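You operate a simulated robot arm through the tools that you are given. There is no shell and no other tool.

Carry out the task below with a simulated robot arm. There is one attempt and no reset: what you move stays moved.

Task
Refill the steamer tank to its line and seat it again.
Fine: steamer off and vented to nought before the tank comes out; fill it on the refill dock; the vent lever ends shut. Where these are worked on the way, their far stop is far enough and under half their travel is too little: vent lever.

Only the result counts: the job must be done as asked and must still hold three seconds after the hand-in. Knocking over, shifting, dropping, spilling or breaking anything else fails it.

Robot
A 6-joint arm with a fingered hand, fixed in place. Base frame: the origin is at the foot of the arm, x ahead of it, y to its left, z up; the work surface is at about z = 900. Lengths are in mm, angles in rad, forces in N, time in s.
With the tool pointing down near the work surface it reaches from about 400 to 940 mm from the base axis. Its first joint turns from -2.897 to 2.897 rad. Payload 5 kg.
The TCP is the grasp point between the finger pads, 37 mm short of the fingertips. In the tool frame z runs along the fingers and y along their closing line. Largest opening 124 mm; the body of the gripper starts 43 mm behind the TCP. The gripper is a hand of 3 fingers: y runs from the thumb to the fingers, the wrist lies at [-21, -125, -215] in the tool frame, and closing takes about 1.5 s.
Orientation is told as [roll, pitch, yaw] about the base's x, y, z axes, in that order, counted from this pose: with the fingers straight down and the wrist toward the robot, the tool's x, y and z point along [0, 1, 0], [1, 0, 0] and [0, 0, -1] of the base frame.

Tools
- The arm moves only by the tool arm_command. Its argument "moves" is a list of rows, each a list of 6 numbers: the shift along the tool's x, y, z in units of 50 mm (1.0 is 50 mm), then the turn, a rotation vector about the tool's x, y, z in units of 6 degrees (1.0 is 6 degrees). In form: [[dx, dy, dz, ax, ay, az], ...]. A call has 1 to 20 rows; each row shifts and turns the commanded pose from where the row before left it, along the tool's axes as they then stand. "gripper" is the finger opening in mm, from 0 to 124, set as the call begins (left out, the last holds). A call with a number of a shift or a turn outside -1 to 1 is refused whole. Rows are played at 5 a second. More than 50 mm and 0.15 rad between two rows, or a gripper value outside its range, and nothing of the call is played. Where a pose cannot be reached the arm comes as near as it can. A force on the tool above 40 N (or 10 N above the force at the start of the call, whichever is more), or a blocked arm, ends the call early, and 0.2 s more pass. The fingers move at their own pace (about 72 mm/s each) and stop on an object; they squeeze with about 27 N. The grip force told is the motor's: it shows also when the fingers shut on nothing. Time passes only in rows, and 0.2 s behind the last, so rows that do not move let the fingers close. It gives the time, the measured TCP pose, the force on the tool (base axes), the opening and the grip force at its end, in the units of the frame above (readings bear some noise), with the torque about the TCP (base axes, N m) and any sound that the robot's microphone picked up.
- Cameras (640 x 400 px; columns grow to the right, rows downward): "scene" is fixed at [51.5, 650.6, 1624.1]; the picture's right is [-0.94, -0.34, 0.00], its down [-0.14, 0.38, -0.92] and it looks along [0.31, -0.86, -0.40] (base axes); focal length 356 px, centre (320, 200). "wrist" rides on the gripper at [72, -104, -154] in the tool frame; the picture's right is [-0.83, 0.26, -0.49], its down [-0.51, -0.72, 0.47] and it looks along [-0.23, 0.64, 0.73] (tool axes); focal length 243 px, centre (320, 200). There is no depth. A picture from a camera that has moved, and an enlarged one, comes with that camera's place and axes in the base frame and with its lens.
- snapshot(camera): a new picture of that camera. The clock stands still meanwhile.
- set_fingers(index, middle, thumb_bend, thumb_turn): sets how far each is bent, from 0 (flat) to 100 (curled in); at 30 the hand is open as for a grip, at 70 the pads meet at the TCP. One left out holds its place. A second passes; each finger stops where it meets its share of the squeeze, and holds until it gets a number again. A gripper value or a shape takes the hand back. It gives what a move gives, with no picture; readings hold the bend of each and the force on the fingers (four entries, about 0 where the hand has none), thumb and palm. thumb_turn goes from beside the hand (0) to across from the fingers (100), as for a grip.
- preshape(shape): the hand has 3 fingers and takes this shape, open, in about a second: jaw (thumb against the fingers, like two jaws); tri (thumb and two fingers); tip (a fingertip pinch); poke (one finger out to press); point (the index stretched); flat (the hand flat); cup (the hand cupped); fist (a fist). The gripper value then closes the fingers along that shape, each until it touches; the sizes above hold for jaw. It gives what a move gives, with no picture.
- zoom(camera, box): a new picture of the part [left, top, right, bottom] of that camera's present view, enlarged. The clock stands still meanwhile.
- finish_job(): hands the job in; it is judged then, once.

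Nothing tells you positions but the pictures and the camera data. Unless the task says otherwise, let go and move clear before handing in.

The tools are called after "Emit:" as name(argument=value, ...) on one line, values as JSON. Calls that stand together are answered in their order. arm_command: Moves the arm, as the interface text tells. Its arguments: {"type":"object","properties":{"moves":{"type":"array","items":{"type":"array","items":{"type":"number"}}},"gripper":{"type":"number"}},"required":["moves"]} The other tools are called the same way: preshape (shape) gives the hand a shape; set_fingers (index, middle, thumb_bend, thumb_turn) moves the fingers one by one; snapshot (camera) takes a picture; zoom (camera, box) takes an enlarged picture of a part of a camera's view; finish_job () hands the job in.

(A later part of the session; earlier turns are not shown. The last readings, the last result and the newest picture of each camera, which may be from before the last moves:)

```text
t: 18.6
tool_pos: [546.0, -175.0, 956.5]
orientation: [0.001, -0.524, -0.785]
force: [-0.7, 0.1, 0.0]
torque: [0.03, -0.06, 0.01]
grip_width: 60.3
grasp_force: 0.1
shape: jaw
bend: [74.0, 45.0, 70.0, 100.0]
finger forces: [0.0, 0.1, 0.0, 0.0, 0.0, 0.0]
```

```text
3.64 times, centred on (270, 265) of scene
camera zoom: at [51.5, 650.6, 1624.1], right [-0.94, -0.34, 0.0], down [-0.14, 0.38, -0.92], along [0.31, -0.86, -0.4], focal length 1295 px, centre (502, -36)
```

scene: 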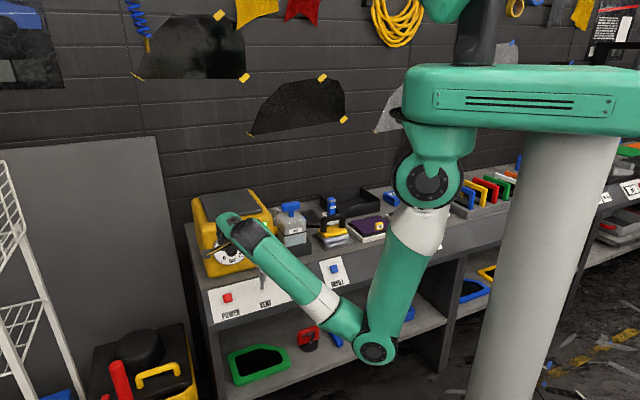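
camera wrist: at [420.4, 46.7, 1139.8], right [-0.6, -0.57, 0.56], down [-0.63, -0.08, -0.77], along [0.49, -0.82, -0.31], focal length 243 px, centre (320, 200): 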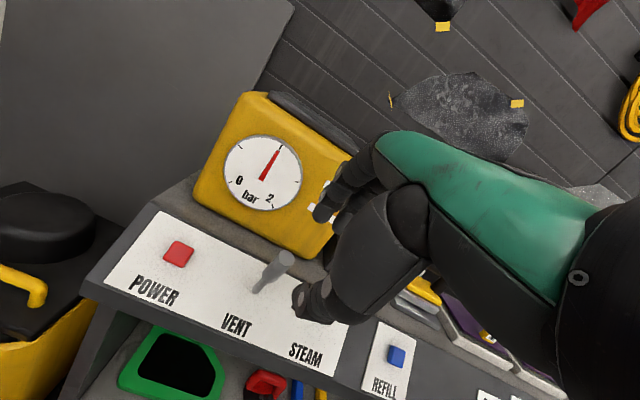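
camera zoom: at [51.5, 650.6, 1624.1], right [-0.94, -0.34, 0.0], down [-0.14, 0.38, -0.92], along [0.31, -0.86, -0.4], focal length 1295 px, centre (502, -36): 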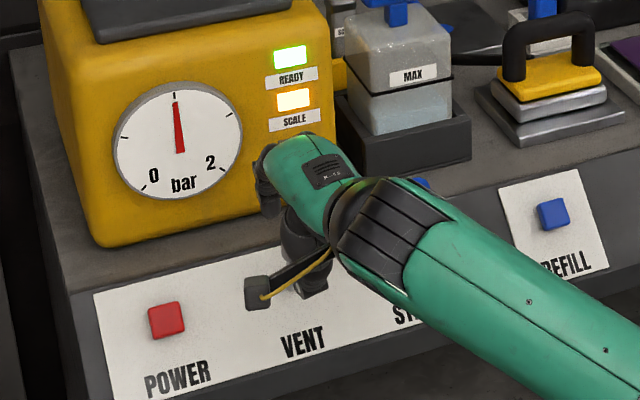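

The knob is between the pads. I'll narrow the jaw to a loose cage and begin pulling the lever toward the robot along its arc.

Emit:
arm_command(moves=[[0, 0, 0, 0, 0, 0], [0, 0, 0, 0, 0, 0], [0, 0, 0, 0, 0, 0]], gripper=36)

Emit:
zoom(camera="wrist", box=[180, 100, 460, 380])

```text
t: 19.4
tool_pos: [544.5, -175.6, 958.7]
orientation: [0.001, -0.523, -0.784]
force: [0.0, 0.6, -0.6]
torque: [-0.01, 0.01, -0.02]
grip_width: 36.2
grasp_force: 0.0
shape: jaw
bend: [74.0, 54.0, 74.0, 100.0]
finger forces: [0.1, 0.1, 0.1, 0.1, 0.0, 0.0]
```

```text
1.43 times, centred on (320, 240) of wrist
camera zoom: at [477.5, -6.8, 1038.3], right [-0.6, -0.57, 0.56], down [-0.63, -0.08, -0.77], along [0.49, -0.82, -0.31], focal length 347 px, centre (320, 143)
```

zoom: 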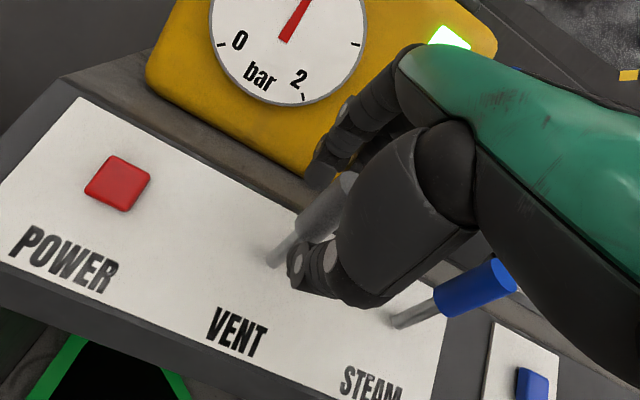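

Emit:
arm_command(moves=[[0, -0.16, 0, 0, 0, 0], [0, -0.234, -0.034, 0, 0, 0], [0, -0.236, 0, 0, 0, 0]])

Emit:
zoom(camera="wrist", box=[180, 100, 460, 380])

Emit:
zoom(camera="scene", box=[200, 210, 340, 320])

```text
t: 20.2
tool_pos: [523.2, -156.1, 944.7]
orientation: [-0.001, -0.522, -0.786]
force: [0.7, 0.0, 0.3]
torque: [-0.01, 0.0, 0.0]
grip_width: 36.3
grasp_force: 0.1
shape: jaw
bend: [74.0, 54.0, 74.0, 100.0]
finger forces: [0.0, 0.1, 0.0, 0.0, 0.1, 0.1]
```

```text
1.43 times, centred on (320, 240) of wrist
camera zoom: at [457.0, 13.0, 1024.8], right [-0.6, -0.57, 0.56], down [-0.63, -0.08, -0.77], along [0.49, -0.82, -0.31], focal length 347 px, centre (320, 143)
```

zoom: 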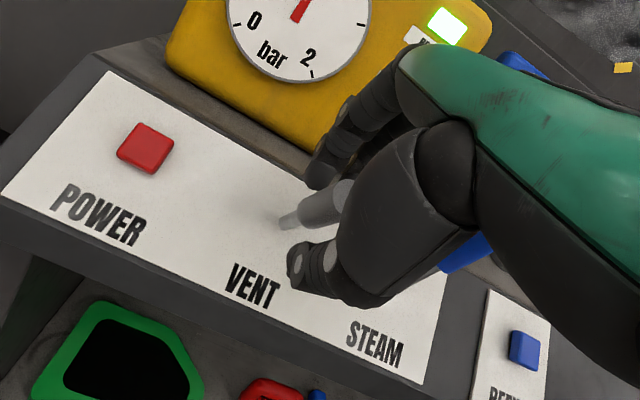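

```text
3.64 times, centred on (270, 265) of scene
camera zoom: at [51.5, 650.6, 1624.1], right [-0.94, -0.34, 0.0], down [-0.14, 0.38, -0.92], along [0.31, -0.86, -0.4], focal length 1295 px, centre (502, -36)
```

zoom: 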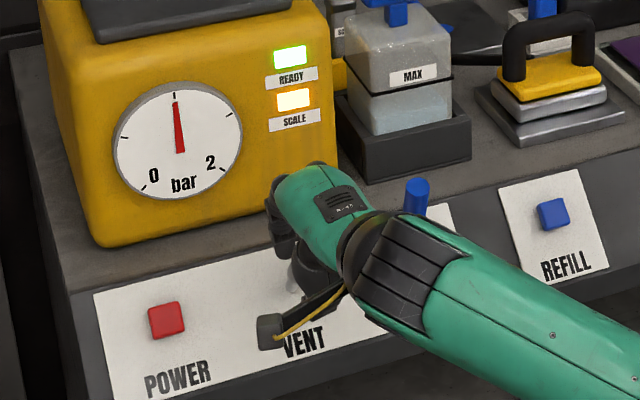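

The lever is following, now about 35° from vertical. I'll keep pulling along the arc.

Emit:
arm_command(moves=[[0, -0.236, 0.03, 0, 0, 0], [0, -0.228, 0.066, 0, 0, 0]])

Emit:
zoom(camera="wrist", box=[180, 60, 460, 340])

Emit:
zoom(camera="scene", box=[200, 210, 340, 320])

```text
t: 20.8
tool_pos: [517.9, -143.1, 930.9]
orientation: [0.003, -0.53, -0.787]
force: [0.2, 0.6, -0.9]
torque: [-0.03, 0.0, 0.0]
grip_width: 36.2
grasp_force: 0.1
shape: jaw
bend: [74.0, 54.0, 74.0, 100.0]
finger forces: [0.0, 0.0, 0.1, 0.0, 0.0, 0.1]
```

```text
1.43 times, centred on (320, 200) of wrist
camera zoom: at [450.6, 26.5, 1010.7], right [-0.6, -0.57, 0.55], down [-0.63, -0.08, -0.77], along [0.49, -0.82, -0.31], focal length 347 px, centre (320, 200)
```

zoom: 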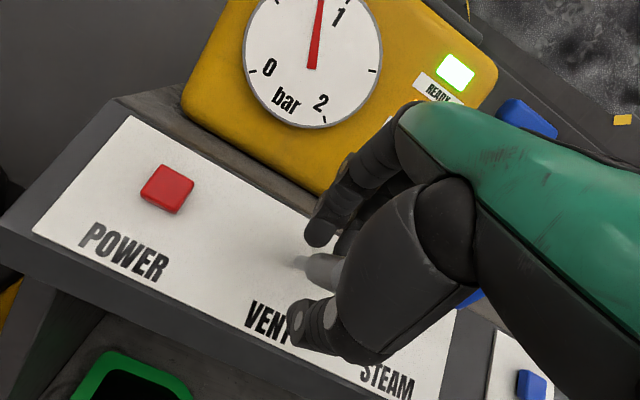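

```text
3.64 times, centred on (270, 265) of scene
camera zoom: at [51.5, 650.6, 1624.1], right [-0.94, -0.34, 0.0], down [-0.14, 0.38, -0.92], along [0.31, -0.86, -0.4], focal length 1295 px, centre (502, -36)
```

zoom: 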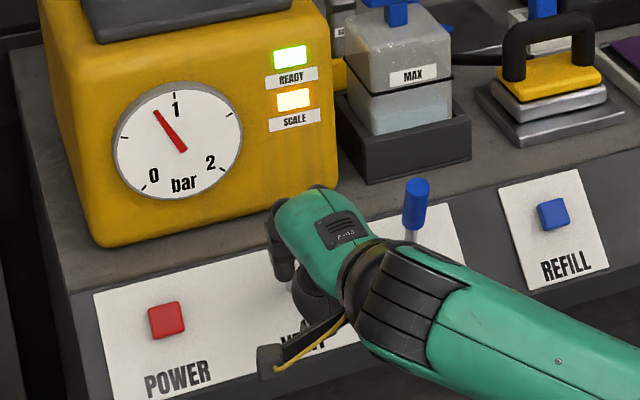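

The gauge needle has started falling, so the vent is opening. I'll continue to the far stop.

Emit:
arm_command(moves=[[0, -0.218, 0.096, 0, 0, 0], [0, -0.1, 0.06, 0, 0, 0], [0, 0, 0, 0, 0, 0]])

Emit:
zoom(camera="wrist", box=[180, 60, 460, 340])

Emit:
zoom(camera="scene", box=[200, 210, 340, 320])

```text
t: 21.6
tool_pos: [520.8, -135.5, 922.3]
orientation: [0.013, -0.536, -0.791]
force: [0.1, 0.6, -1.1]
torque: [0.01, -0.03, -0.03]
grip_width: 36.7
grasp_force: 0.0
shape: jaw
bend: [74.0, 54.0, 73.0, 100.0]
finger forces: [0.0, 0.1, 0.1, 0.0, 1.4, 0.0]
```

```text
1.43 times, centred on (320, 200) of wrist
camera zoom: at [452.1, 34.9, 999.7], right [-0.61, -0.57, 0.55], down [-0.62, -0.08, -0.78], along [0.49, -0.82, -0.3], focal length 347 px, centre (320, 200)
```

zoom: 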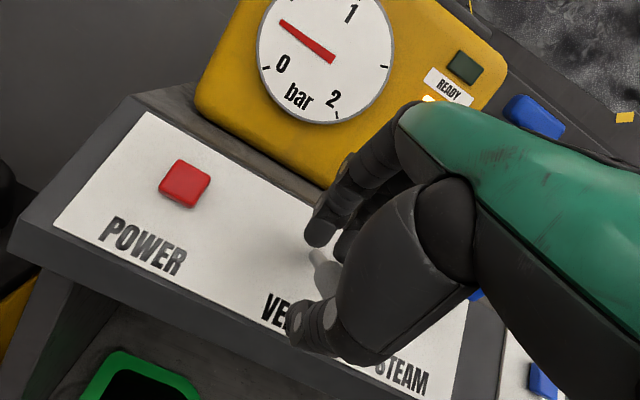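

```text
3.64 times, centred on (270, 265) of scene
camera zoom: at [51.5, 650.6, 1624.1], right [-0.94, -0.34, 0.0], down [-0.14, 0.38, -0.92], along [0.31, -0.86, -0.4], focal length 1295 px, centre (502, -36)
```

zoom: 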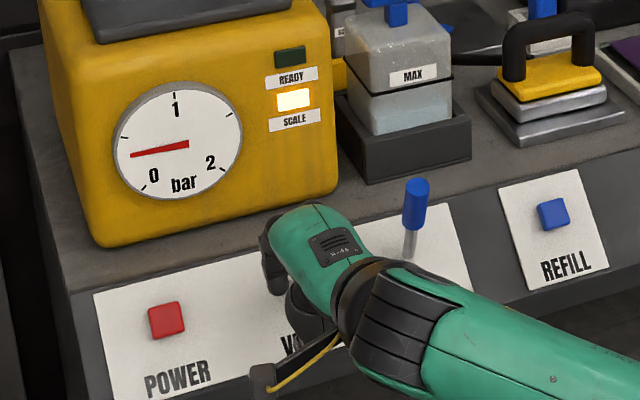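

READY is out and the gauge is nearly at zero. The TCP has drifted about 12 mm sideways though, so I'll check the whole arm for contact before going on.

Emit:
snapshot(camera="scene")

Emit:
arm_command(moves=[[0, 0, 0, 0, 0, 0], [0, 0, 0, 0, 0, 0], [0, 0, 0, 0, 0, 0]])

Emit:
zoom(camera="wrist", box=[180, 60, 460, 340])

Emit:
zoom(camera="scene", box=[200, 210, 340, 320])

```text
taken
```

scene: 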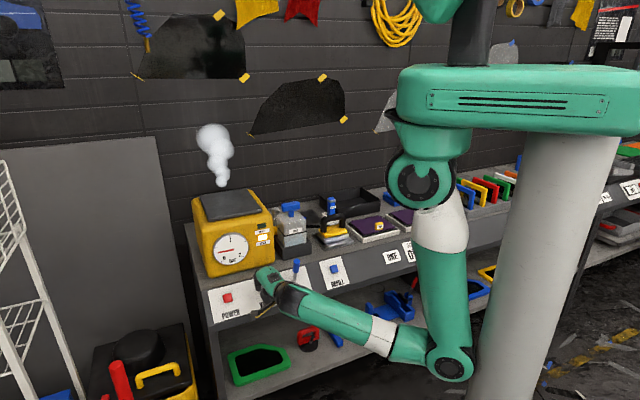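

```text
t: 22.4
tool_pos: [518.5, -136.1, 920.7]
orientation: [0.011, -0.536, -0.791]
force: [0.2, 1.7, -0.4]
torque: [0.05, -0.02, 0.02]
grip_width: 36.6
grasp_force: 0.1
shape: jaw
bend: [74.0, 54.0, 73.0, 100.0]
finger forces: [0.0, 0.0, 0.0, 0.1, 1.3, 0.0]
```

```text
1.43 times, centred on (320, 200) of wrist
camera zoom: at [452.1, 34.8, 999.3], right [-0.61, -0.57, 0.55], down [-0.62, -0.09, -0.78], along [0.49, -0.82, -0.3], focal length 347 px, centre (320, 200)
```

zoom: 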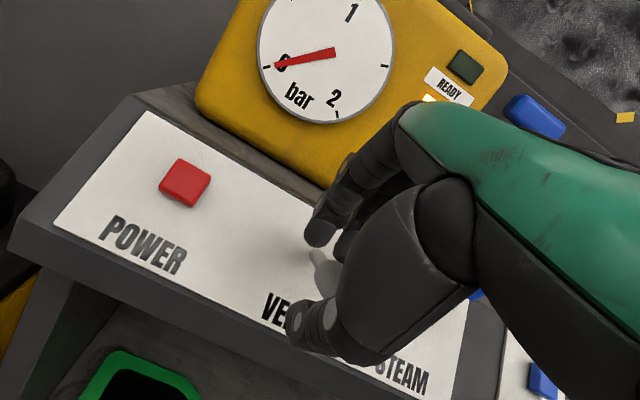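

```text
3.64 times, centred on (270, 265) of scene
camera zoom: at [51.5, 650.6, 1624.1], right [-0.94, -0.34, 0.0], down [-0.14, 0.38, -0.92], along [0.31, -0.86, -0.4], focal length 1295 px, centre (502, -36)
```

zoom: 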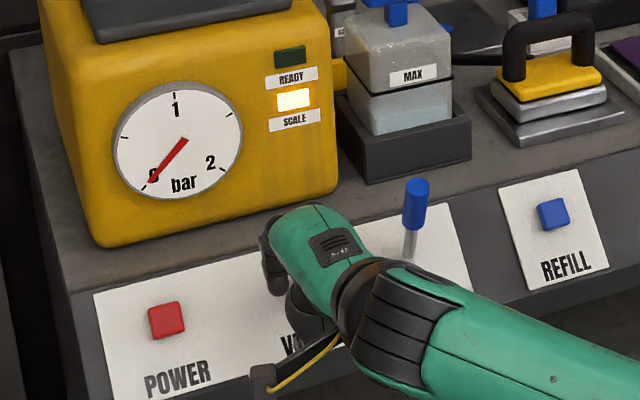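

The gauge is at zero, and the sideways drift came from the elbow getting close to the column. I'll wait one more second to be sure, then push the lever back up along the same arc.

Emit:
arm_command(moves=[[0, 0, 0, 0, 0, 0], [0, 0, 0, 0, 0, 0], [0, 0, 0, 0, 0, 0], [0, 0, 0, 0, 0, 0], [0, 0, 0, 0, 0, 0]])

Emit:
zoom(camera="scene", box=[200, 200, 300, 290])

Emit:
arm_command(moves=[[-0.06, 0.218, -0.096, 0, 0, 0], [-0.06, 0.228, -0.066, 0, 0, 0], [-0.06, 0.236, -0.03, 0, 0, 0], [0, 0.236, 0, 0, 0, 0]])

Emit:
zoom(camera="wrist", box=[180, 60, 460, 340])

Emit:
zoom(camera="scene", box=[200, 210, 340, 320])

```text
t: 23.6
tool_pos: [520.6, -135.5, 920.6]
orientation: [0.009, -0.536, -0.791]
force: [0.4, 2.0, 0.6]
torque: [0.04, 0.0, -0.04]
grip_width: 36.6
grasp_force: 0.0
shape: jaw
bend: [74.0, 54.0, 73.0, 100.0]
finger forces: [0.0, 0.0, 0.1, 0.0, 1.6, 0.0]
```

```text
4.44 times, centred on (250, 245) of scene
camera zoom: at [51.5, 650.6, 1624.1], right [-0.94, -0.34, 0.0], down [-0.14, 0.38, -0.92], along [0.31, -0.86, -0.4], focal length 1582 px, centre (631, 0)
```

zoom: 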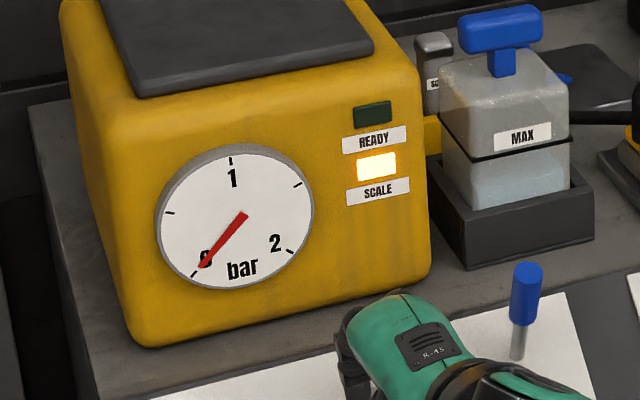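

```text
t: 24.6
tool_pos: [522.5, -168.3, 945.6]
orientation: [0.0, -0.524, -0.785]
force: [-0.1, -0.5, 0.4]
torque: [-0.02, 0.0, -0.03]
grip_width: 36.4
grasp_force: 0.0
shape: jaw
bend: [74.0, 54.0, 74.0, 100.0]
finger forces: [0.0, 0.0, 0.0, 0.0, 0.1, 0.0]
```

```text
1.43 times, centred on (320, 200) of wrist
camera zoom: at [455.2, 1.5, 1025.1], right [-0.6, -0.57, 0.56], down [-0.64, -0.08, -0.77], along [0.49, -0.82, -0.31], focal length 347 px, centre (320, 200)
```

zoom: 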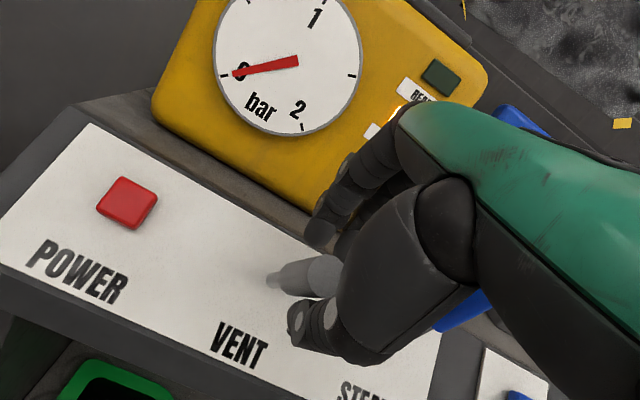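

```text
3.64 times, centred on (270, 265) of scene
camera zoom: at [51.5, 650.6, 1624.1], right [-0.94, -0.34, 0.0], down [-0.14, 0.38, -0.92], along [0.31, -0.86, -0.4], focal length 1295 px, centre (502, -36)
```

zoom: 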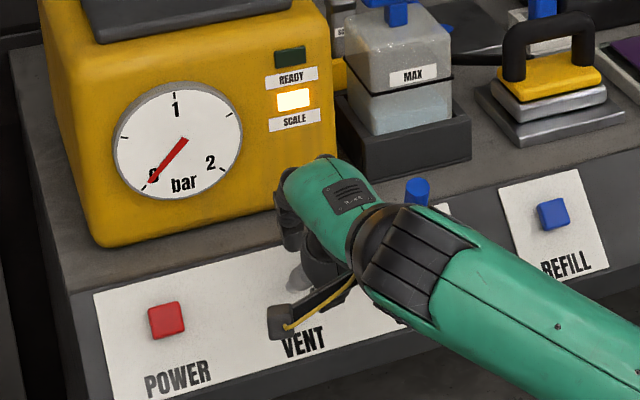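

The lever is following back up, so I'll continue to the shut stop and correct the sideways offset on the way.

Emit:
arm_command(moves=[[0.09, 0.236, 0.0, 0, 0, 0], [0.09, 0.236, 0.03, 0, 0, 0], [0, 0.1, 0.01, 0, 0, 0], [0, 0.08, 0.01, 0, 0, 0]])

Emit:
zoom(camera="wrist", box=[180, 60, 460, 340])

Emit:
zoom(camera="scene", box=[200, 210, 340, 320])

```text
t: 25.6
tool_pos: [551.0, -183.0, 961.1]
orientation: [0.0, -0.525, -0.784]
force: [-2.1, 1.9, -0.4]
torque: [0.06, 0.09, 0.03]
grip_width: 36.8
grasp_force: 0.1
shape: jaw
bend: [74.0, 54.0, 73.0, 100.0]
finger forces: [0.1, 0.0, 0.1, 0.0, 3.0, 0.0]
```

```text
1.43 times, centred on (320, 200) of wrist
camera zoom: at [483.4, -12.7, 1039.5], right [-0.6, -0.57, 0.56], down [-0.63, -0.08, -0.77], along [0.49, -0.82, -0.31], focal length 347 px, centre (320, 200)
```

zoom: 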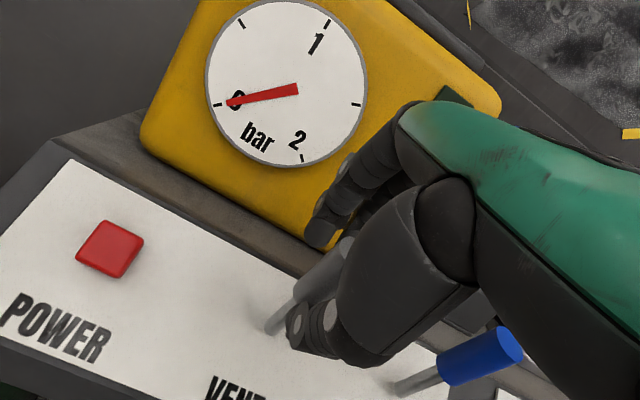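

```text
3.64 times, centred on (270, 265) of scene
camera zoom: at [51.5, 650.6, 1624.1], right [-0.94, -0.34, 0.0], down [-0.14, 0.38, -0.92], along [0.31, -0.86, -0.4], focal length 1295 px, centre (502, -36)
```

zoom: 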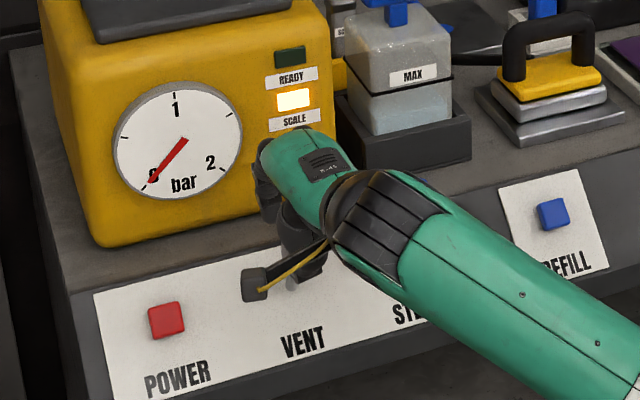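

The thumb now feels about 3 N. I'll push a little further so the lever is firmly on its shut stop.

Emit:
arm_command(moves=[[0, 0.08, 0.0, 0, 0, 0], [0, 0.06, 0.0, 0, 0, 0], [0, 0.04, 0, 0, 0, 0]])

Emit:
zoom(camera="wrist", box=[180, 60, 460, 340])

```text
t: 26.4
tool_pos: [555.2, -187.2, 964.1]
orientation: [0.0, -0.522, -0.785]
force: [-6.2, 8.6, 0.4]
torque: [0.36, 0.27, -0.01]
grip_width: 40.3
grasp_force: 0.1
shape: jaw
bend: [74.0, 54.0, 70.0, 100.0]
finger forces: [0.1, 0.0, 0.0, 0.0, 10.3, 0.0]
```

```text
1.43 times, centred on (320, 200) of wrist
camera zoom: at [488.1, -18.3, 1044.4], right [-0.6, -0.57, 0.56], down [-0.63, -0.08, -0.77], along [0.49, -0.81, -0.31], focal length 347 px, centre (320, 200)
```

zoom: 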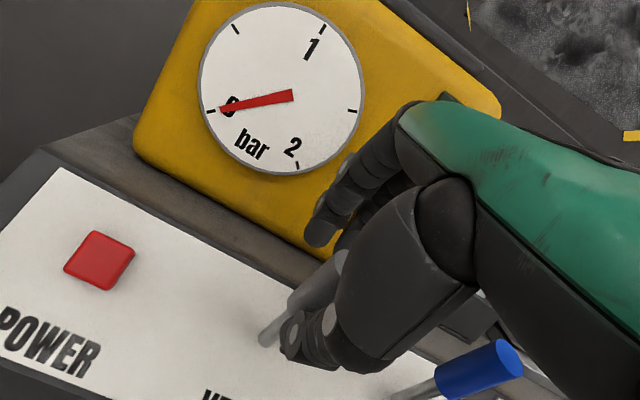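

That's 10 N with the thumb giving way, so the lever is at its stop. I'll re-centre, open, and back straight out along the lever.

Emit:
arm_command(moves=[[0, -0.14, 0.0, 0, 0, 0], [0, -0.14, 0, 0, 0, 0], [0, 0, -0.5, 0, 0, 0], [0, 0, -0.8, 0, 0, 0], [0, 0, -0.8, 0, 0, 0]], gripper=64)

Emit:
snapshot(camera="wrist")

Emit:
zoom(camera="scene", box=[180, 180, 360, 320])

```text
t: 27.6
tool_pos: [510.6, -137.9, 1047.3]
orientation: [0.0, -0.524, -0.786]
force: [1.1, -0.3, -0.2]
torque: [0.0, 0.02, 0.0]
grip_width: 63.6
grasp_force: 0.0
shape: jaw
bend: [74.0, 44.0, 69.0, 100.0]
finger forces: [0.0, 0.0, 0.1, 0.0, 0.1, 0.0]
```

```text
taken
camera wrist: at [443.9, 31.2, 1127.3], right [-0.6, -0.57, 0.56], down [-0.63, -0.08, -0.77], along [0.49, -0.82, -0.31], focal length 243 px, centre (320, 200)
```

wrist: 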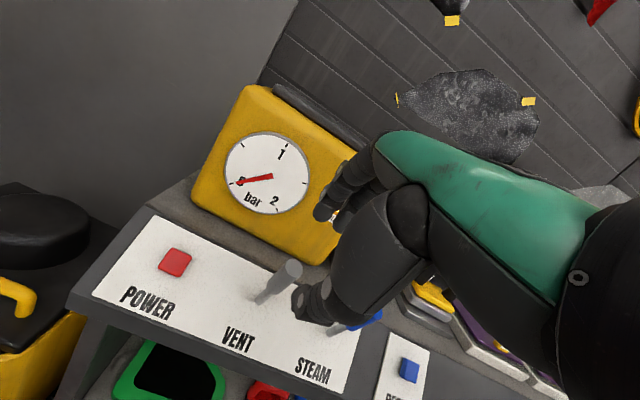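

```text
2.86 times, centred on (270, 250) of scene
camera zoom: at [51.5, 650.6, 1624.1], right [-0.94, -0.34, 0.0], down [-0.14, 0.38, -0.92], along [0.31, -0.86, -0.4], focal length 1017 px, centre (463, 57)
```

zoom: 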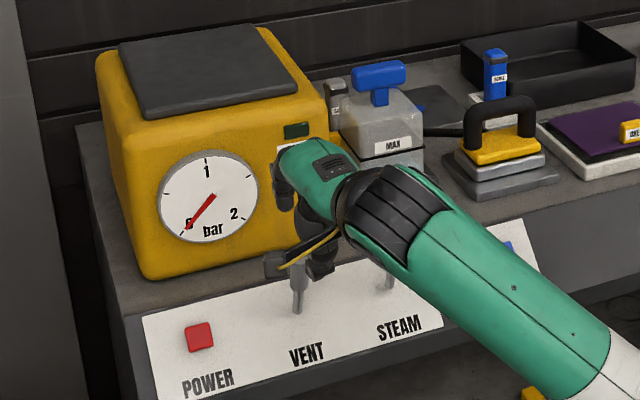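

VENT is shut and the gauge stays at zero. Next I'll slide right in front of the tank, clear of the STEAM lever, and straighten the tool to vertical.

Emit:
arm_command(moves=[[-0.868, 0, 0, 0, 0, 0], [-0.868, 0, 0, 0, 0, 0], [-0.868, 0, 0, 0, 0, 0], [-0.868, 0, 0, 0, 0, 0], [0, 0.3, 0, 1, 0, 0], [0, 0.3, 0, 1, 0, 0], [0, 0.3, 0, 1, 0, 0], [0, 0.3, 0, 1, 0, 0], [0, 0.3, 0, 1, 0, 0]], gripper=100)

Emit:
snapshot(camera="wrist")

Emit:
snapshot(camera="scene")

```text
t: 29.6
tool_pos: [436.3, -315.0, 1069.7]
orientation: [0.0, 0.002, -0.786]
force: [-0.4, -0.6, 0.3]
torque: [-0.04, 0.0, 0.0]
grip_width: 99.9
grasp_force: 0.1
shape: jaw
bend: [26.0, 34.0, 49.0, 99.0]
finger forces: [0.0, 0.0, 0.0, 0.0, 0.0, 0.0]
```

```text
taken
camera wrist: at [413.6, -189.9, 1222.8], right [-0.4, -0.77, 0.49], down [-0.87, 0.15, -0.47], along [0.29, -0.62, -0.73], focal length 243 px, centre (320, 200)
```

wrist: 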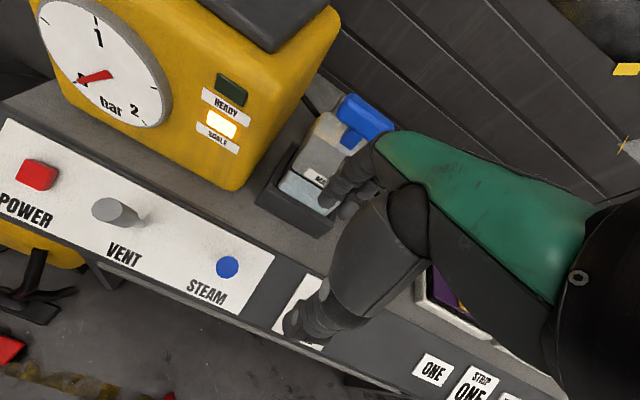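

```text
taken
```

scene: 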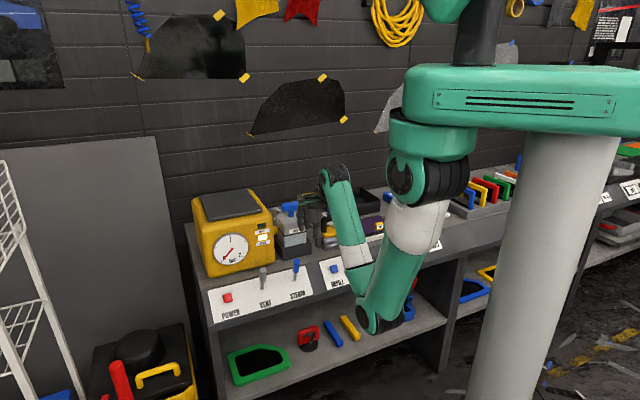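

Emit:
zoom(camera="wrist", box=[240, 70, 420, 250])

Emit:
zoom(camera="scene", box=[265, 190, 325, 265])

```text
2.22 times, centred on (330, 160) of wrist
camera zoom: at [413.6, -189.9, 1222.8], right [-0.4, -0.77, 0.49], down [-0.87, 0.15, -0.47], along [0.29, -0.62, -0.73], focal length 539 px, centre (298, 289)
```

zoom: 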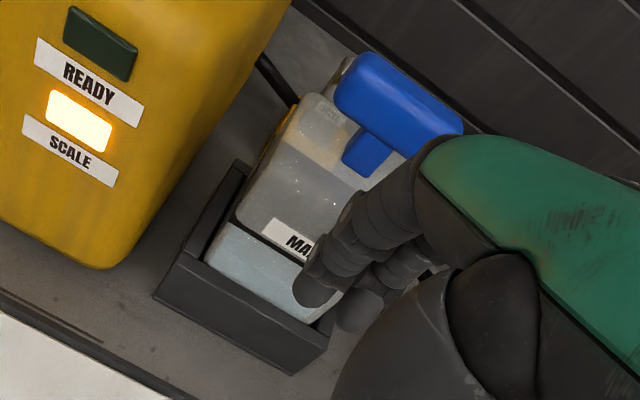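

```text
5.33 times, centred on (295, 228) of scene
camera zoom: at [51.5, 650.6, 1624.1], right [-0.94, -0.34, 0.0], down [-0.14, 0.38, -0.92], along [0.31, -0.86, -0.4], focal length 1899 px, centre (453, 53)
```

zoom: 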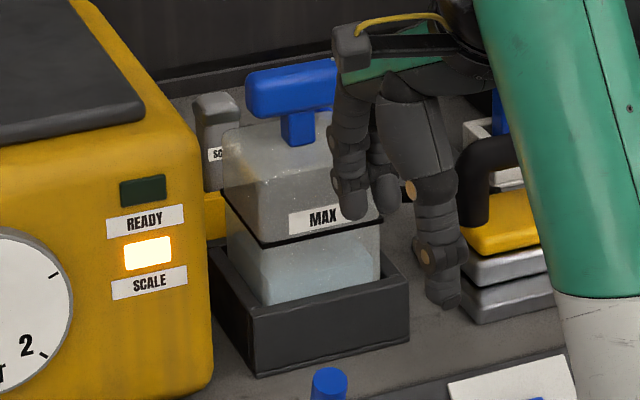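

The tank's T-bar is centred near (u=93, v=687) with its top at about z=1095, running along the bench. I'll rise and come forward to above it.

Emit:
arm_command(moves=[[0.072, 0.687, -0.7, 0, 0, 0], [0.072, 0.687, -0.7, 0, 0, 0], [0, 0.87, -0.35, 0, 0, 0], [0, 0.87, -0.35, 0, 0, 0]])

Emit:
snapshot(camera="wrist")

Emit:
zoom(camera="scene", box=[240, 150, 360, 265])

```text
t: 30.6
tool_pos: [552.3, -416.9, 1174.5]
orientation: [0.001, -0.001, -0.785]
force: [-0.9, 0.2, 0.8]
torque: [-0.01, -0.03, 0.01]
grip_width: 99.9
grasp_force: 0.1
shape: jaw
bend: [26.0, 34.0, 49.0, 99.0]
finger forces: [0.0, 0.0, 0.0, 0.0, 0.1, 0.1]
```

```text
taken
camera wrist: at [529.0, -292.3, 1327.8], right [-0.4, -0.77, 0.49], down [-0.87, 0.15, -0.47], along [0.29, -0.62, -0.73], focal length 243 px, centre (320, 200)
```

wrist: 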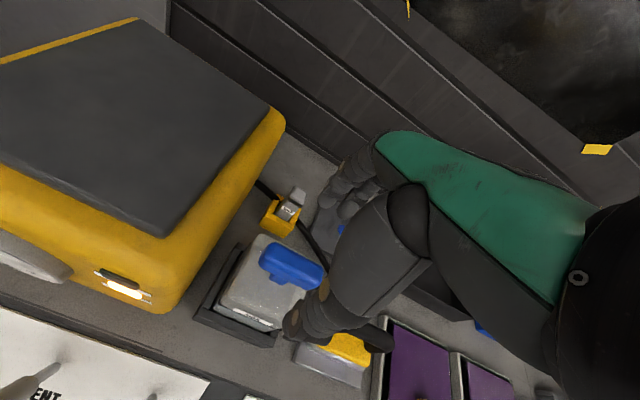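

```text
3.48 times, centred on (300, 208) of scene
camera zoom: at [51.5, 650.6, 1624.1], right [-0.94, -0.34, 0.0], down [-0.14, 0.38, -0.92], along [0.31, -0.86, -0.4], focal length 1238 px, centre (390, 174)
```

zoom: 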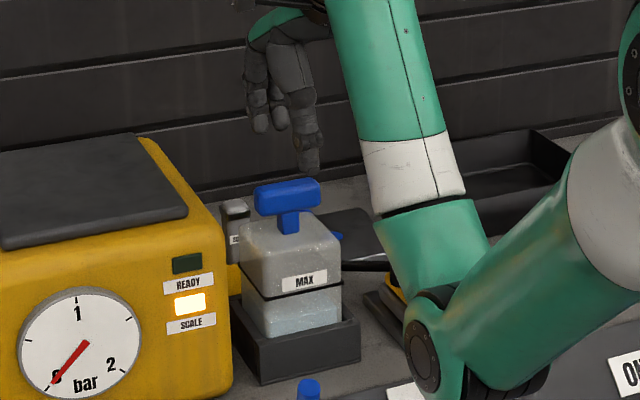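

Emit:
zoom(camera="wrist", box=[200, 180, 400, 360])

```text
2.22 times, centred on (300, 270) of wrist
camera zoom: at [529.0, -292.3, 1327.8], right [-0.4, -0.77, 0.49], down [-0.87, 0.15, -0.47], along [0.29, -0.62, -0.73], focal length 539 px, centre (364, 44)
```

zoom: 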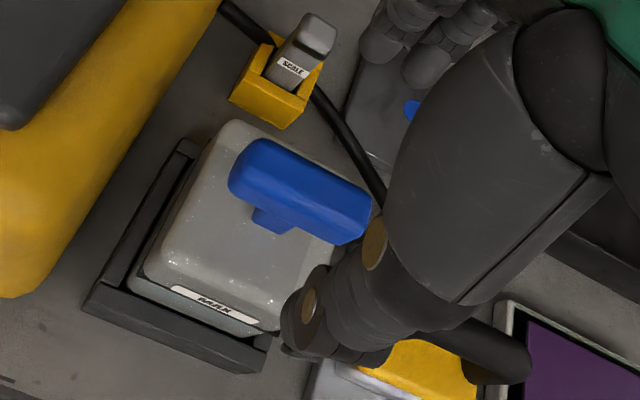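

The bar is centred at about (96, 690). I'll shift 4 mm and come down around it with the jaw open.

Emit:
arm_command(moves=[[0, 0.08, 0.5, 0, 0, 0], [0, 0, 0.5, 0, 0, 0], [0, 0, 0.4, 0, 0, 0]])

Emit:
zoom(camera="wrist", box=[200, 150, 400, 350])

Emit:
zoom(camera="scene", box=[250, 170, 340, 265])

```text
t: 31.4
tool_pos: [554.5, -421.1, 1106.2]
orientation: [0.0, 0.001, -0.785]
force: [0.7, -0.5, 0.1]
torque: [0.0, 0.03, 0.01]
grip_width: 99.6
grasp_force: 0.1
shape: jaw
bend: [26.0, 34.0, 49.0, 99.0]
finger forces: [0.0, 0.0, 0.0, 0.0, 0.1, 0.0]
```

```text
2.00 times, centred on (300, 250) of wrist
camera zoom: at [531.8, -295.8, 1259.1], right [-0.4, -0.77, 0.49], down [-0.87, 0.15, -0.47], along [0.29, -0.62, -0.73], focal length 485 px, centre (360, 100)
```

zoom: 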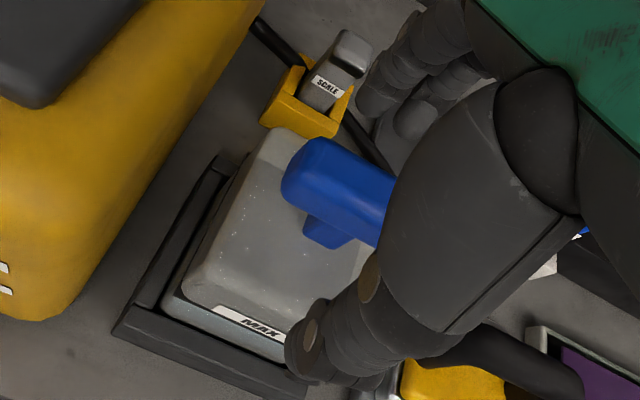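

```text
4.21 times, centred on (295, 218) of scene
camera zoom: at [51.5, 650.6, 1624.1], right [-0.94, -0.34, 0.0], down [-0.14, 0.38, -0.92], along [0.31, -0.86, -0.4], focal length 1499 px, centre (425, 126)
```

zoom: 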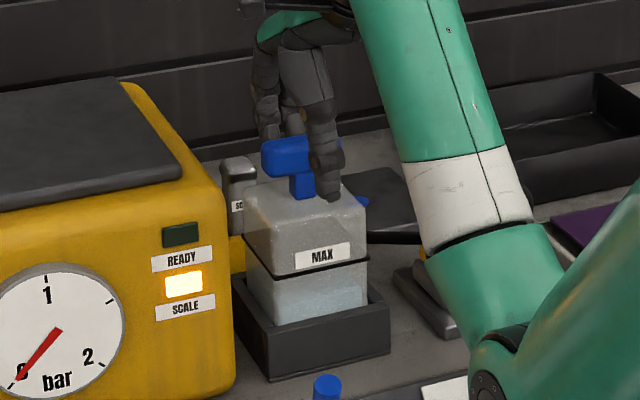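

The thumb and fingers straddle the bar. I'll lower 10 mm more and close on the handle.

Emit:
arm_command(moves=[[0, 0, 0.2, 0, 0, 0], [0, 0, 0, 0, 0, 0]])

Emit:
arm_command(moves=[[0, 0, 0, 0, 0, 0], [0, 0, 0, 0, 0, 0], [0, 0, 0, 0, 0, 0], [0, 0, 0, 0, 0, 0], [0, 0, 0, 0, 0, 0], [0, 0, 0, 0, 0, 0], [0, 0, 0, 0, 0, 0], [0, 0, 0, 0, 0, 0]], gripper=0)

Emit:
zoom(camera="wrist", box=[200, 150, 400, 350])

Emit:
zoom(camera="scene", box=[250, 170, 340, 265])

```text
t: 32.0
tool_pos: [555.1, -421.4, 1095.6]
orientation: [0.0, 0.0, -0.786]
force: [-1.0, -0.6, 0.5]
torque: [0.02, 0.03, -0.01]
grip_width: 99.9
grasp_force: 0.1
shape: jaw
bend: [26.0, 34.0, 49.0, 99.0]
finger forces: [0.1, 0.0, 0.0, 0.0, 0.0, 0.0]
```

```text
t: 33.8
tool_pos: [554.5, -422.1, 1095.9]
orientation: [-0.001, 0.002, -0.786]
force: [-0.1, 0.1, -0.4]
torque: [0.03, 0.05, -0.03]
grip_width: 20.7
grasp_force: 27.1
shape: jaw
bend: [73.0, 60.0, 74.0, 100.0]
finger forces: [15.6, 8.3, 0.0, 0.0, 23.8, 0.1]
```

```text
2.00 times, centred on (300, 250) of wrist
camera zoom: at [531.6, -296.3, 1249.1], right [-0.4, -0.77, 0.49], down [-0.87, 0.15, -0.47], along [0.29, -0.62, -0.73], focal length 485 px, centre (360, 100)
```

zoom: 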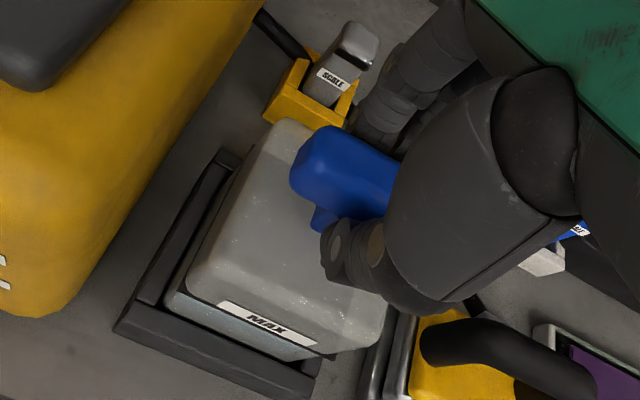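

```text
4.21 times, centred on (295, 218) of scene
camera zoom: at [51.5, 650.6, 1624.1], right [-0.94, -0.34, 0.0], down [-0.14, 0.38, -0.92], along [0.31, -0.86, -0.4], focal length 1499 px, centre (425, 126)
```

zoom: 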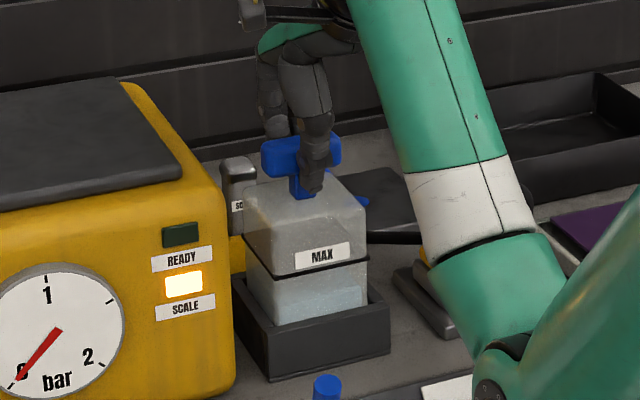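

I have a firm grip on the bar (27 N), and the gauge is still at zero with the vent shut. I'll lift the tank slowly straight up out of its tray.

Emit:
arm_command(moves=[[0, 0, -0.1, 0, 0, 0], [0, 0, -0.2, 0, 0, 0], [0, 0, -0.3, 0, 0, 0], [0, 0, -0.3, 0, 0, 0]])

Emit:
zoom(camera="scene", box=[250, 150, 340, 265])

Emit:
snapshot(camera="wrist")

```text
t: 34.8
tool_pos: [555.7, -423.4, 1141.8]
orientation: [0.0, 0.001, -0.787]
force: [0.0, -0.3, -4.1]
torque: [0.04, 0.04, 0.0]
grip_width: 20.8
grasp_force: 27.1
shape: jaw
bend: [73.0, 60.0, 74.0, 100.0]
finger forces: [15.4, 8.2, 0.1, 0.1, 23.9, 0.2]
```

```text
3.48 times, centred on (295, 208) of scene
camera zoom: at [51.5, 650.6, 1624.1], right [-0.94, -0.34, 0.0], down [-0.14, 0.38, -0.92], along [0.31, -0.86, -0.4], focal length 1238 px, centre (407, 174)
```

zoom: 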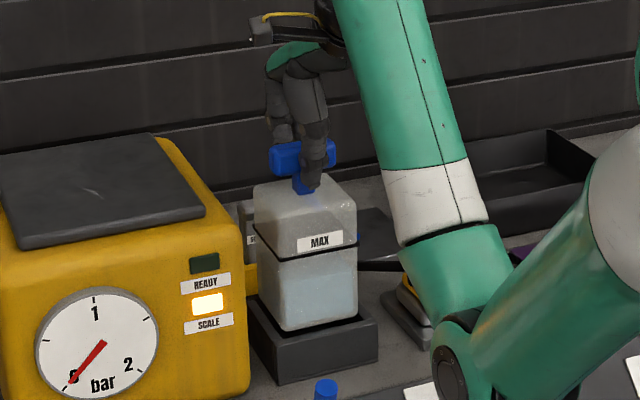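

```text
taken
camera wrist: at [532.7, -297.5, 1294.1], right [-0.4, -0.77, 0.49], down [-0.87, 0.15, -0.47], along [0.29, -0.62, -0.73], focal length 243 px, centre (320, 200)
```

wrist: 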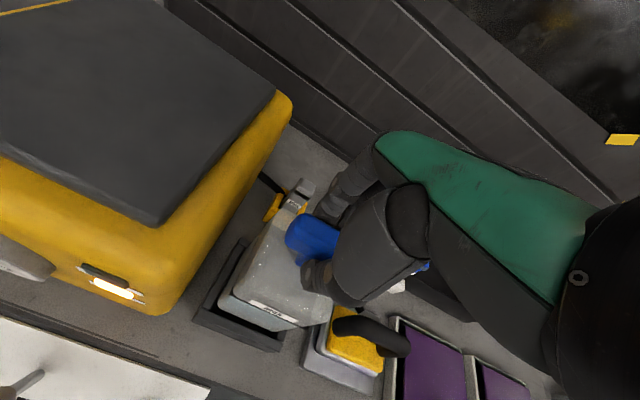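

The tank came out cleanly, weighing about 4 N. I'll check the water level while I can see the whole tank.

Emit:
zoom(camera="scene", box=[275, 185, 325, 250])

Emit:
arm_command(moves=[[0, 0, -0.4, 0, 0, 0], [0, 0, -0.4, 0, 0, 0], [0, 0, -0.4, 0, 0, 0], [0, 0, -0.4, 0, 0, 0]])

Emit:
zoom(camera="scene", box=[240, 130, 360, 265])

Emit:
snapshot(camera="wrist")

```text
6.15 times, centred on (300, 218) of scene
camera zoom: at [51.5, 650.6, 1624.1], right [-0.94, -0.34, 0.0], down [-0.14, 0.38, -0.92], along [0.31, -0.86, -0.4], focal length 2191 px, centre (443, 92)
```

zoom: 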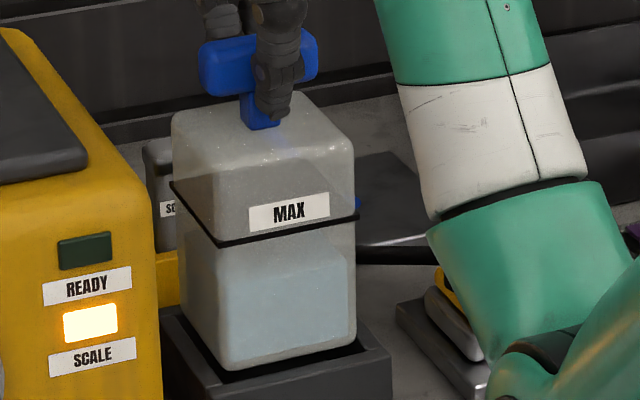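

```text
t: 35.8
tool_pos: [557.5, -423.5, 1221.3]
orientation: [0.001, 0.0, -0.786]
force: [-0.2, 0.8, -4.8]
torque: [0.02, 0.04, 0.03]
grip_width: 20.8
grasp_force: 26.8
shape: jaw
bend: [73.0, 60.0, 74.0, 100.0]
finger forces: [15.6, 8.3, 0.0, 0.1, 23.8, 0.0]
```

```text
2.96 times, centred on (300, 198) of scene
camera zoom: at [51.5, 650.6, 1624.1], right [-0.94, -0.34, 0.0], down [-0.14, 0.38, -0.92], along [0.31, -0.86, -0.4], focal length 1055 px, centre (379, 207)
```

zoom: 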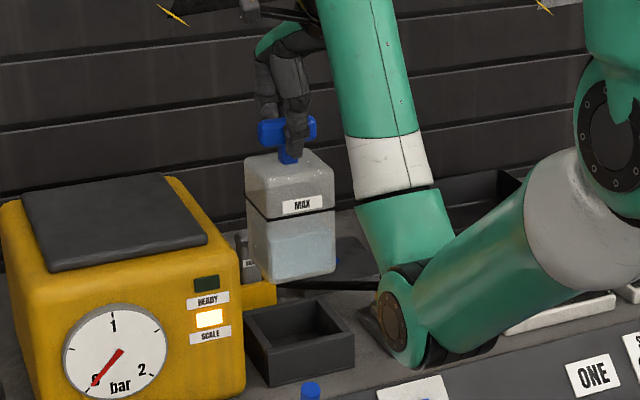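

```text
taken
camera wrist: at [533.8, -297.2, 1373.7], right [-0.4, -0.77, 0.49], down [-0.87, 0.15, -0.47], along [0.29, -0.62, -0.73], focal length 243 px, centre (320, 200)
```

wrist: 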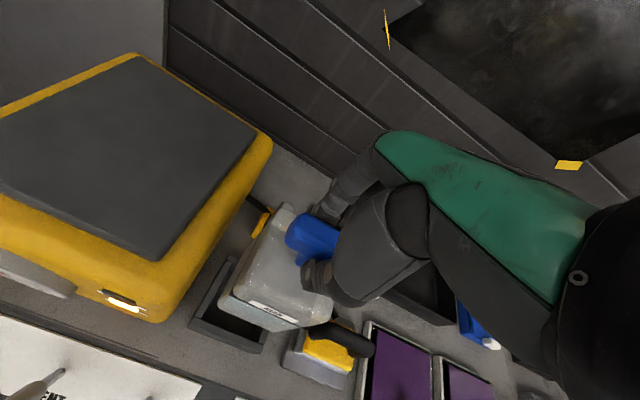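

The water sits at roughly half the MAX height. With the tank raised, I'll re-measure the dock plate in the scene view before carrying it over.

Emit:
zoom(camera="scene", box=[285, 200, 345, 245])

Emit:
zoom(camera="wrist", box=[200, 150, 420, 350])

```text
8.89 times, centred on (315, 222) of scene
camera zoom: at [51.5, 650.6, 1624.1], right [-0.94, -0.34, 0.0], down [-0.14, 0.38, -0.92], along [0.31, -0.86, -0.4], focal length 3164 px, centre (364, 0)
```

zoom: 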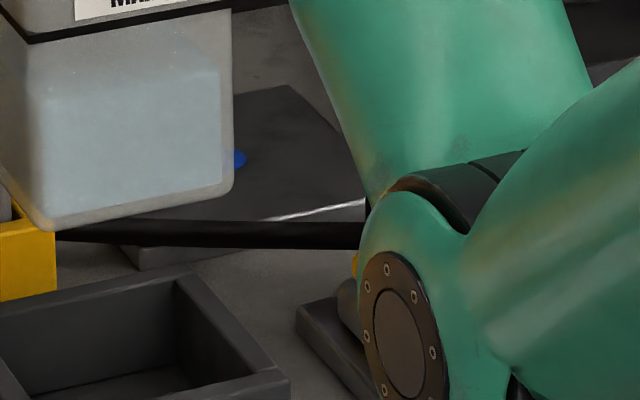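

```text
2.00 times, centred on (310, 250) of wrist
camera zoom: at [533.8, -297.2, 1373.7], right [-0.4, -0.77, 0.49], down [-0.87, 0.15, -0.47], along [0.29, -0.62, -0.73], focal length 485 px, centre (340, 100)
```

zoom: 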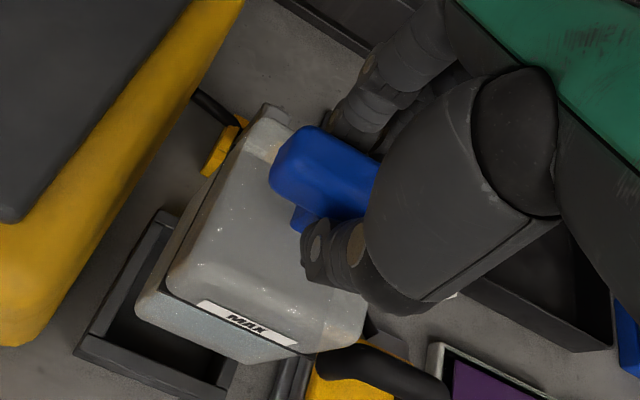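

The dock centre comes out at about (u=-40, v=900) from both cameras. I'll carry the tank over at this height, slowly and level.

Emit:
arm_command(moves=[[-0.3, 0.459, 0, 0, 0, 0], [-0.3, 0.459, 0, 0, 0, 0], [-0.3, 0.459, 0, 0, 0, 0], [-0.3, 0.459, 0, 0, 0, 0], [-0.3, 0.459, 0, 0, 0, 0], [-0.3, 0.459, 0, 0, 0, 0], [-0.3, 0.459, 0, 0, 0, 0], [-0.3, 0.459, 0, 0, 0, 0], [-0.3, 0.459, 0, 0, 0, 0]])

Emit:
snapshot(camera="scene")

Emit:
snapshot(camera="wrist")

Emit:
zoom(camera="scene", box=[250, 140, 370, 260])

```text
t: 37.8
tool_pos: [603.9, -663.7, 1219.6]
orientation: [0.001, 0.001, -0.786]
force: [-0.5, 0.7, -4.4]
torque: [0.03, 0.07, -0.01]
grip_width: 21.1
grasp_force: 26.7
shape: jaw
bend: [73.0, 60.0, 74.0, 100.0]
finger forces: [15.5, 8.7, 0.1, 0.1, 24.1, 0.1]
```

```text
taken
```

scene: 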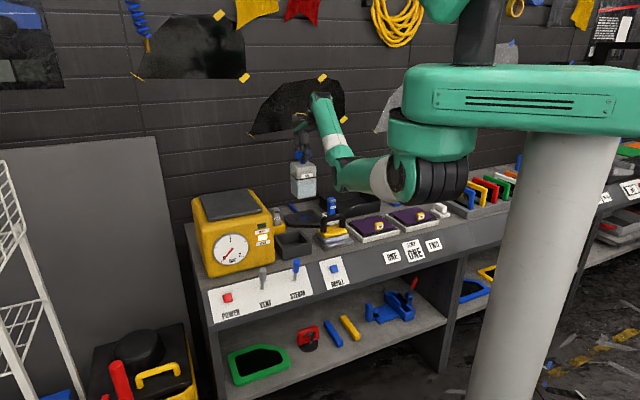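

```text
taken
camera wrist: at [581.4, -538.9, 1373.1], right [-0.4, -0.77, 0.49], down [-0.87, 0.15, -0.47], along [0.29, -0.62, -0.73], focal length 243 px, centre (320, 200)
```

wrist: 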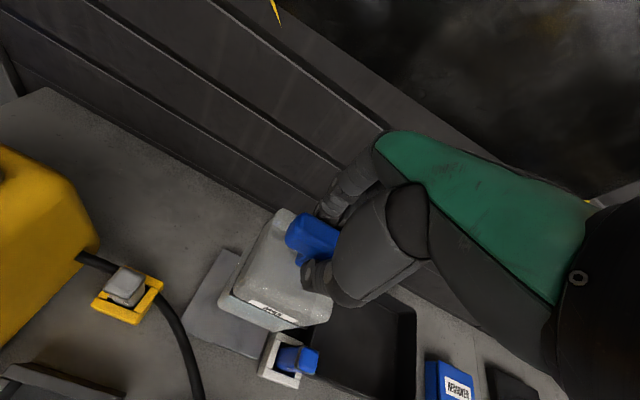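

```text
3.33 times, centred on (310, 200) of scene
camera zoom: at [51.5, 650.6, 1624.1], right [-0.94, -0.34, 0.0], down [-0.14, 0.38, -0.92], along [0.31, -0.86, -0.4], focal length 1187 px, centre (353, 200)
```

zoom: 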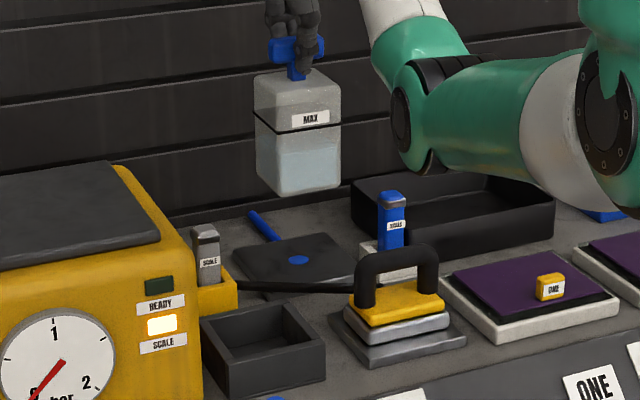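

The tank is centred over the blue dot to within a couple of millimetres. I'll lower it toward the dock.

Emit:
arm_command(moves=[[0.03, 0.03, 0.45, 0, 0, 0], [0, 0, 0.45, 0, 0, 0], [0, 0, 0.45, 0, 0, 0], [0, 0, 0.45, 0, 0, 0], [0, 0, 0.3, 0, 0, 0]])

Emit:
zoom(camera="scene", box=[260, 170, 350, 245])

Emit:
snapshot(camera="wrist")

```text
t: 39.0
tool_pos: [608.3, -663.8, 1114.3]
orientation: [0.0, 0.001, -0.786]
force: [0.2, -0.5, -4.6]
torque: [-0.05, -0.04, 0.03]
grip_width: 20.9
grasp_force: 27.2
shape: jaw
bend: [73.0, 60.0, 74.0, 100.0]
finger forces: [15.4, 8.5, 0.0, 0.0, 23.8, 0.0]
```

```text
5.33 times, centred on (305, 208) of scene
camera zoom: at [51.5, 650.6, 1624.1], right [-0.94, -0.34, 0.0], down [-0.14, 0.38, -0.92], along [0.31, -0.86, -0.4], focal length 1899 px, centre (400, 160)
```

zoom: 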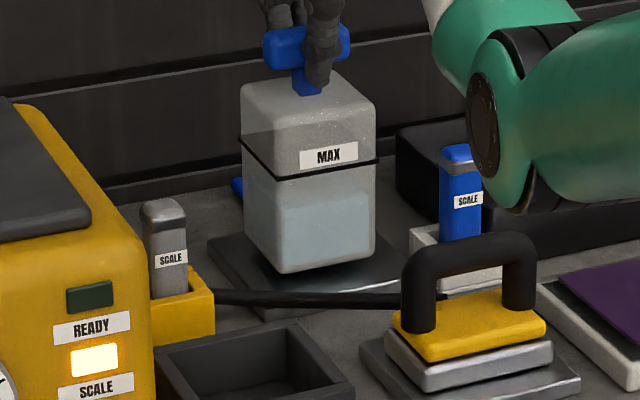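

```text
taken
camera wrist: at [585.5, -538.8, 1267.0], right [-0.4, -0.77, 0.49], down [-0.87, 0.15, -0.47], along [0.29, -0.62, -0.73], focal length 243 px, centre (320, 200)
```

wrist: 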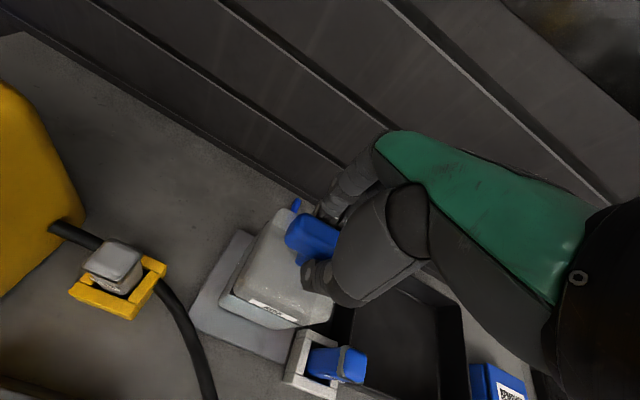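

Emit:
zoom(camera="wrist", box=[170, 190, 390, 390])

```text
2.00 times, centred on (280, 290) of wrist
camera zoom: at [585.5, -538.8, 1267.0], right [-0.4, -0.77, 0.49], down [-0.87, 0.15, -0.47], along [0.29, -0.62, -0.73], focal length 485 px, centre (400, 20)
```

zoom: 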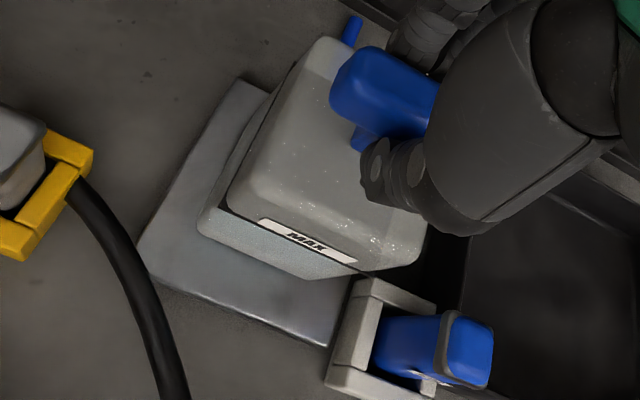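

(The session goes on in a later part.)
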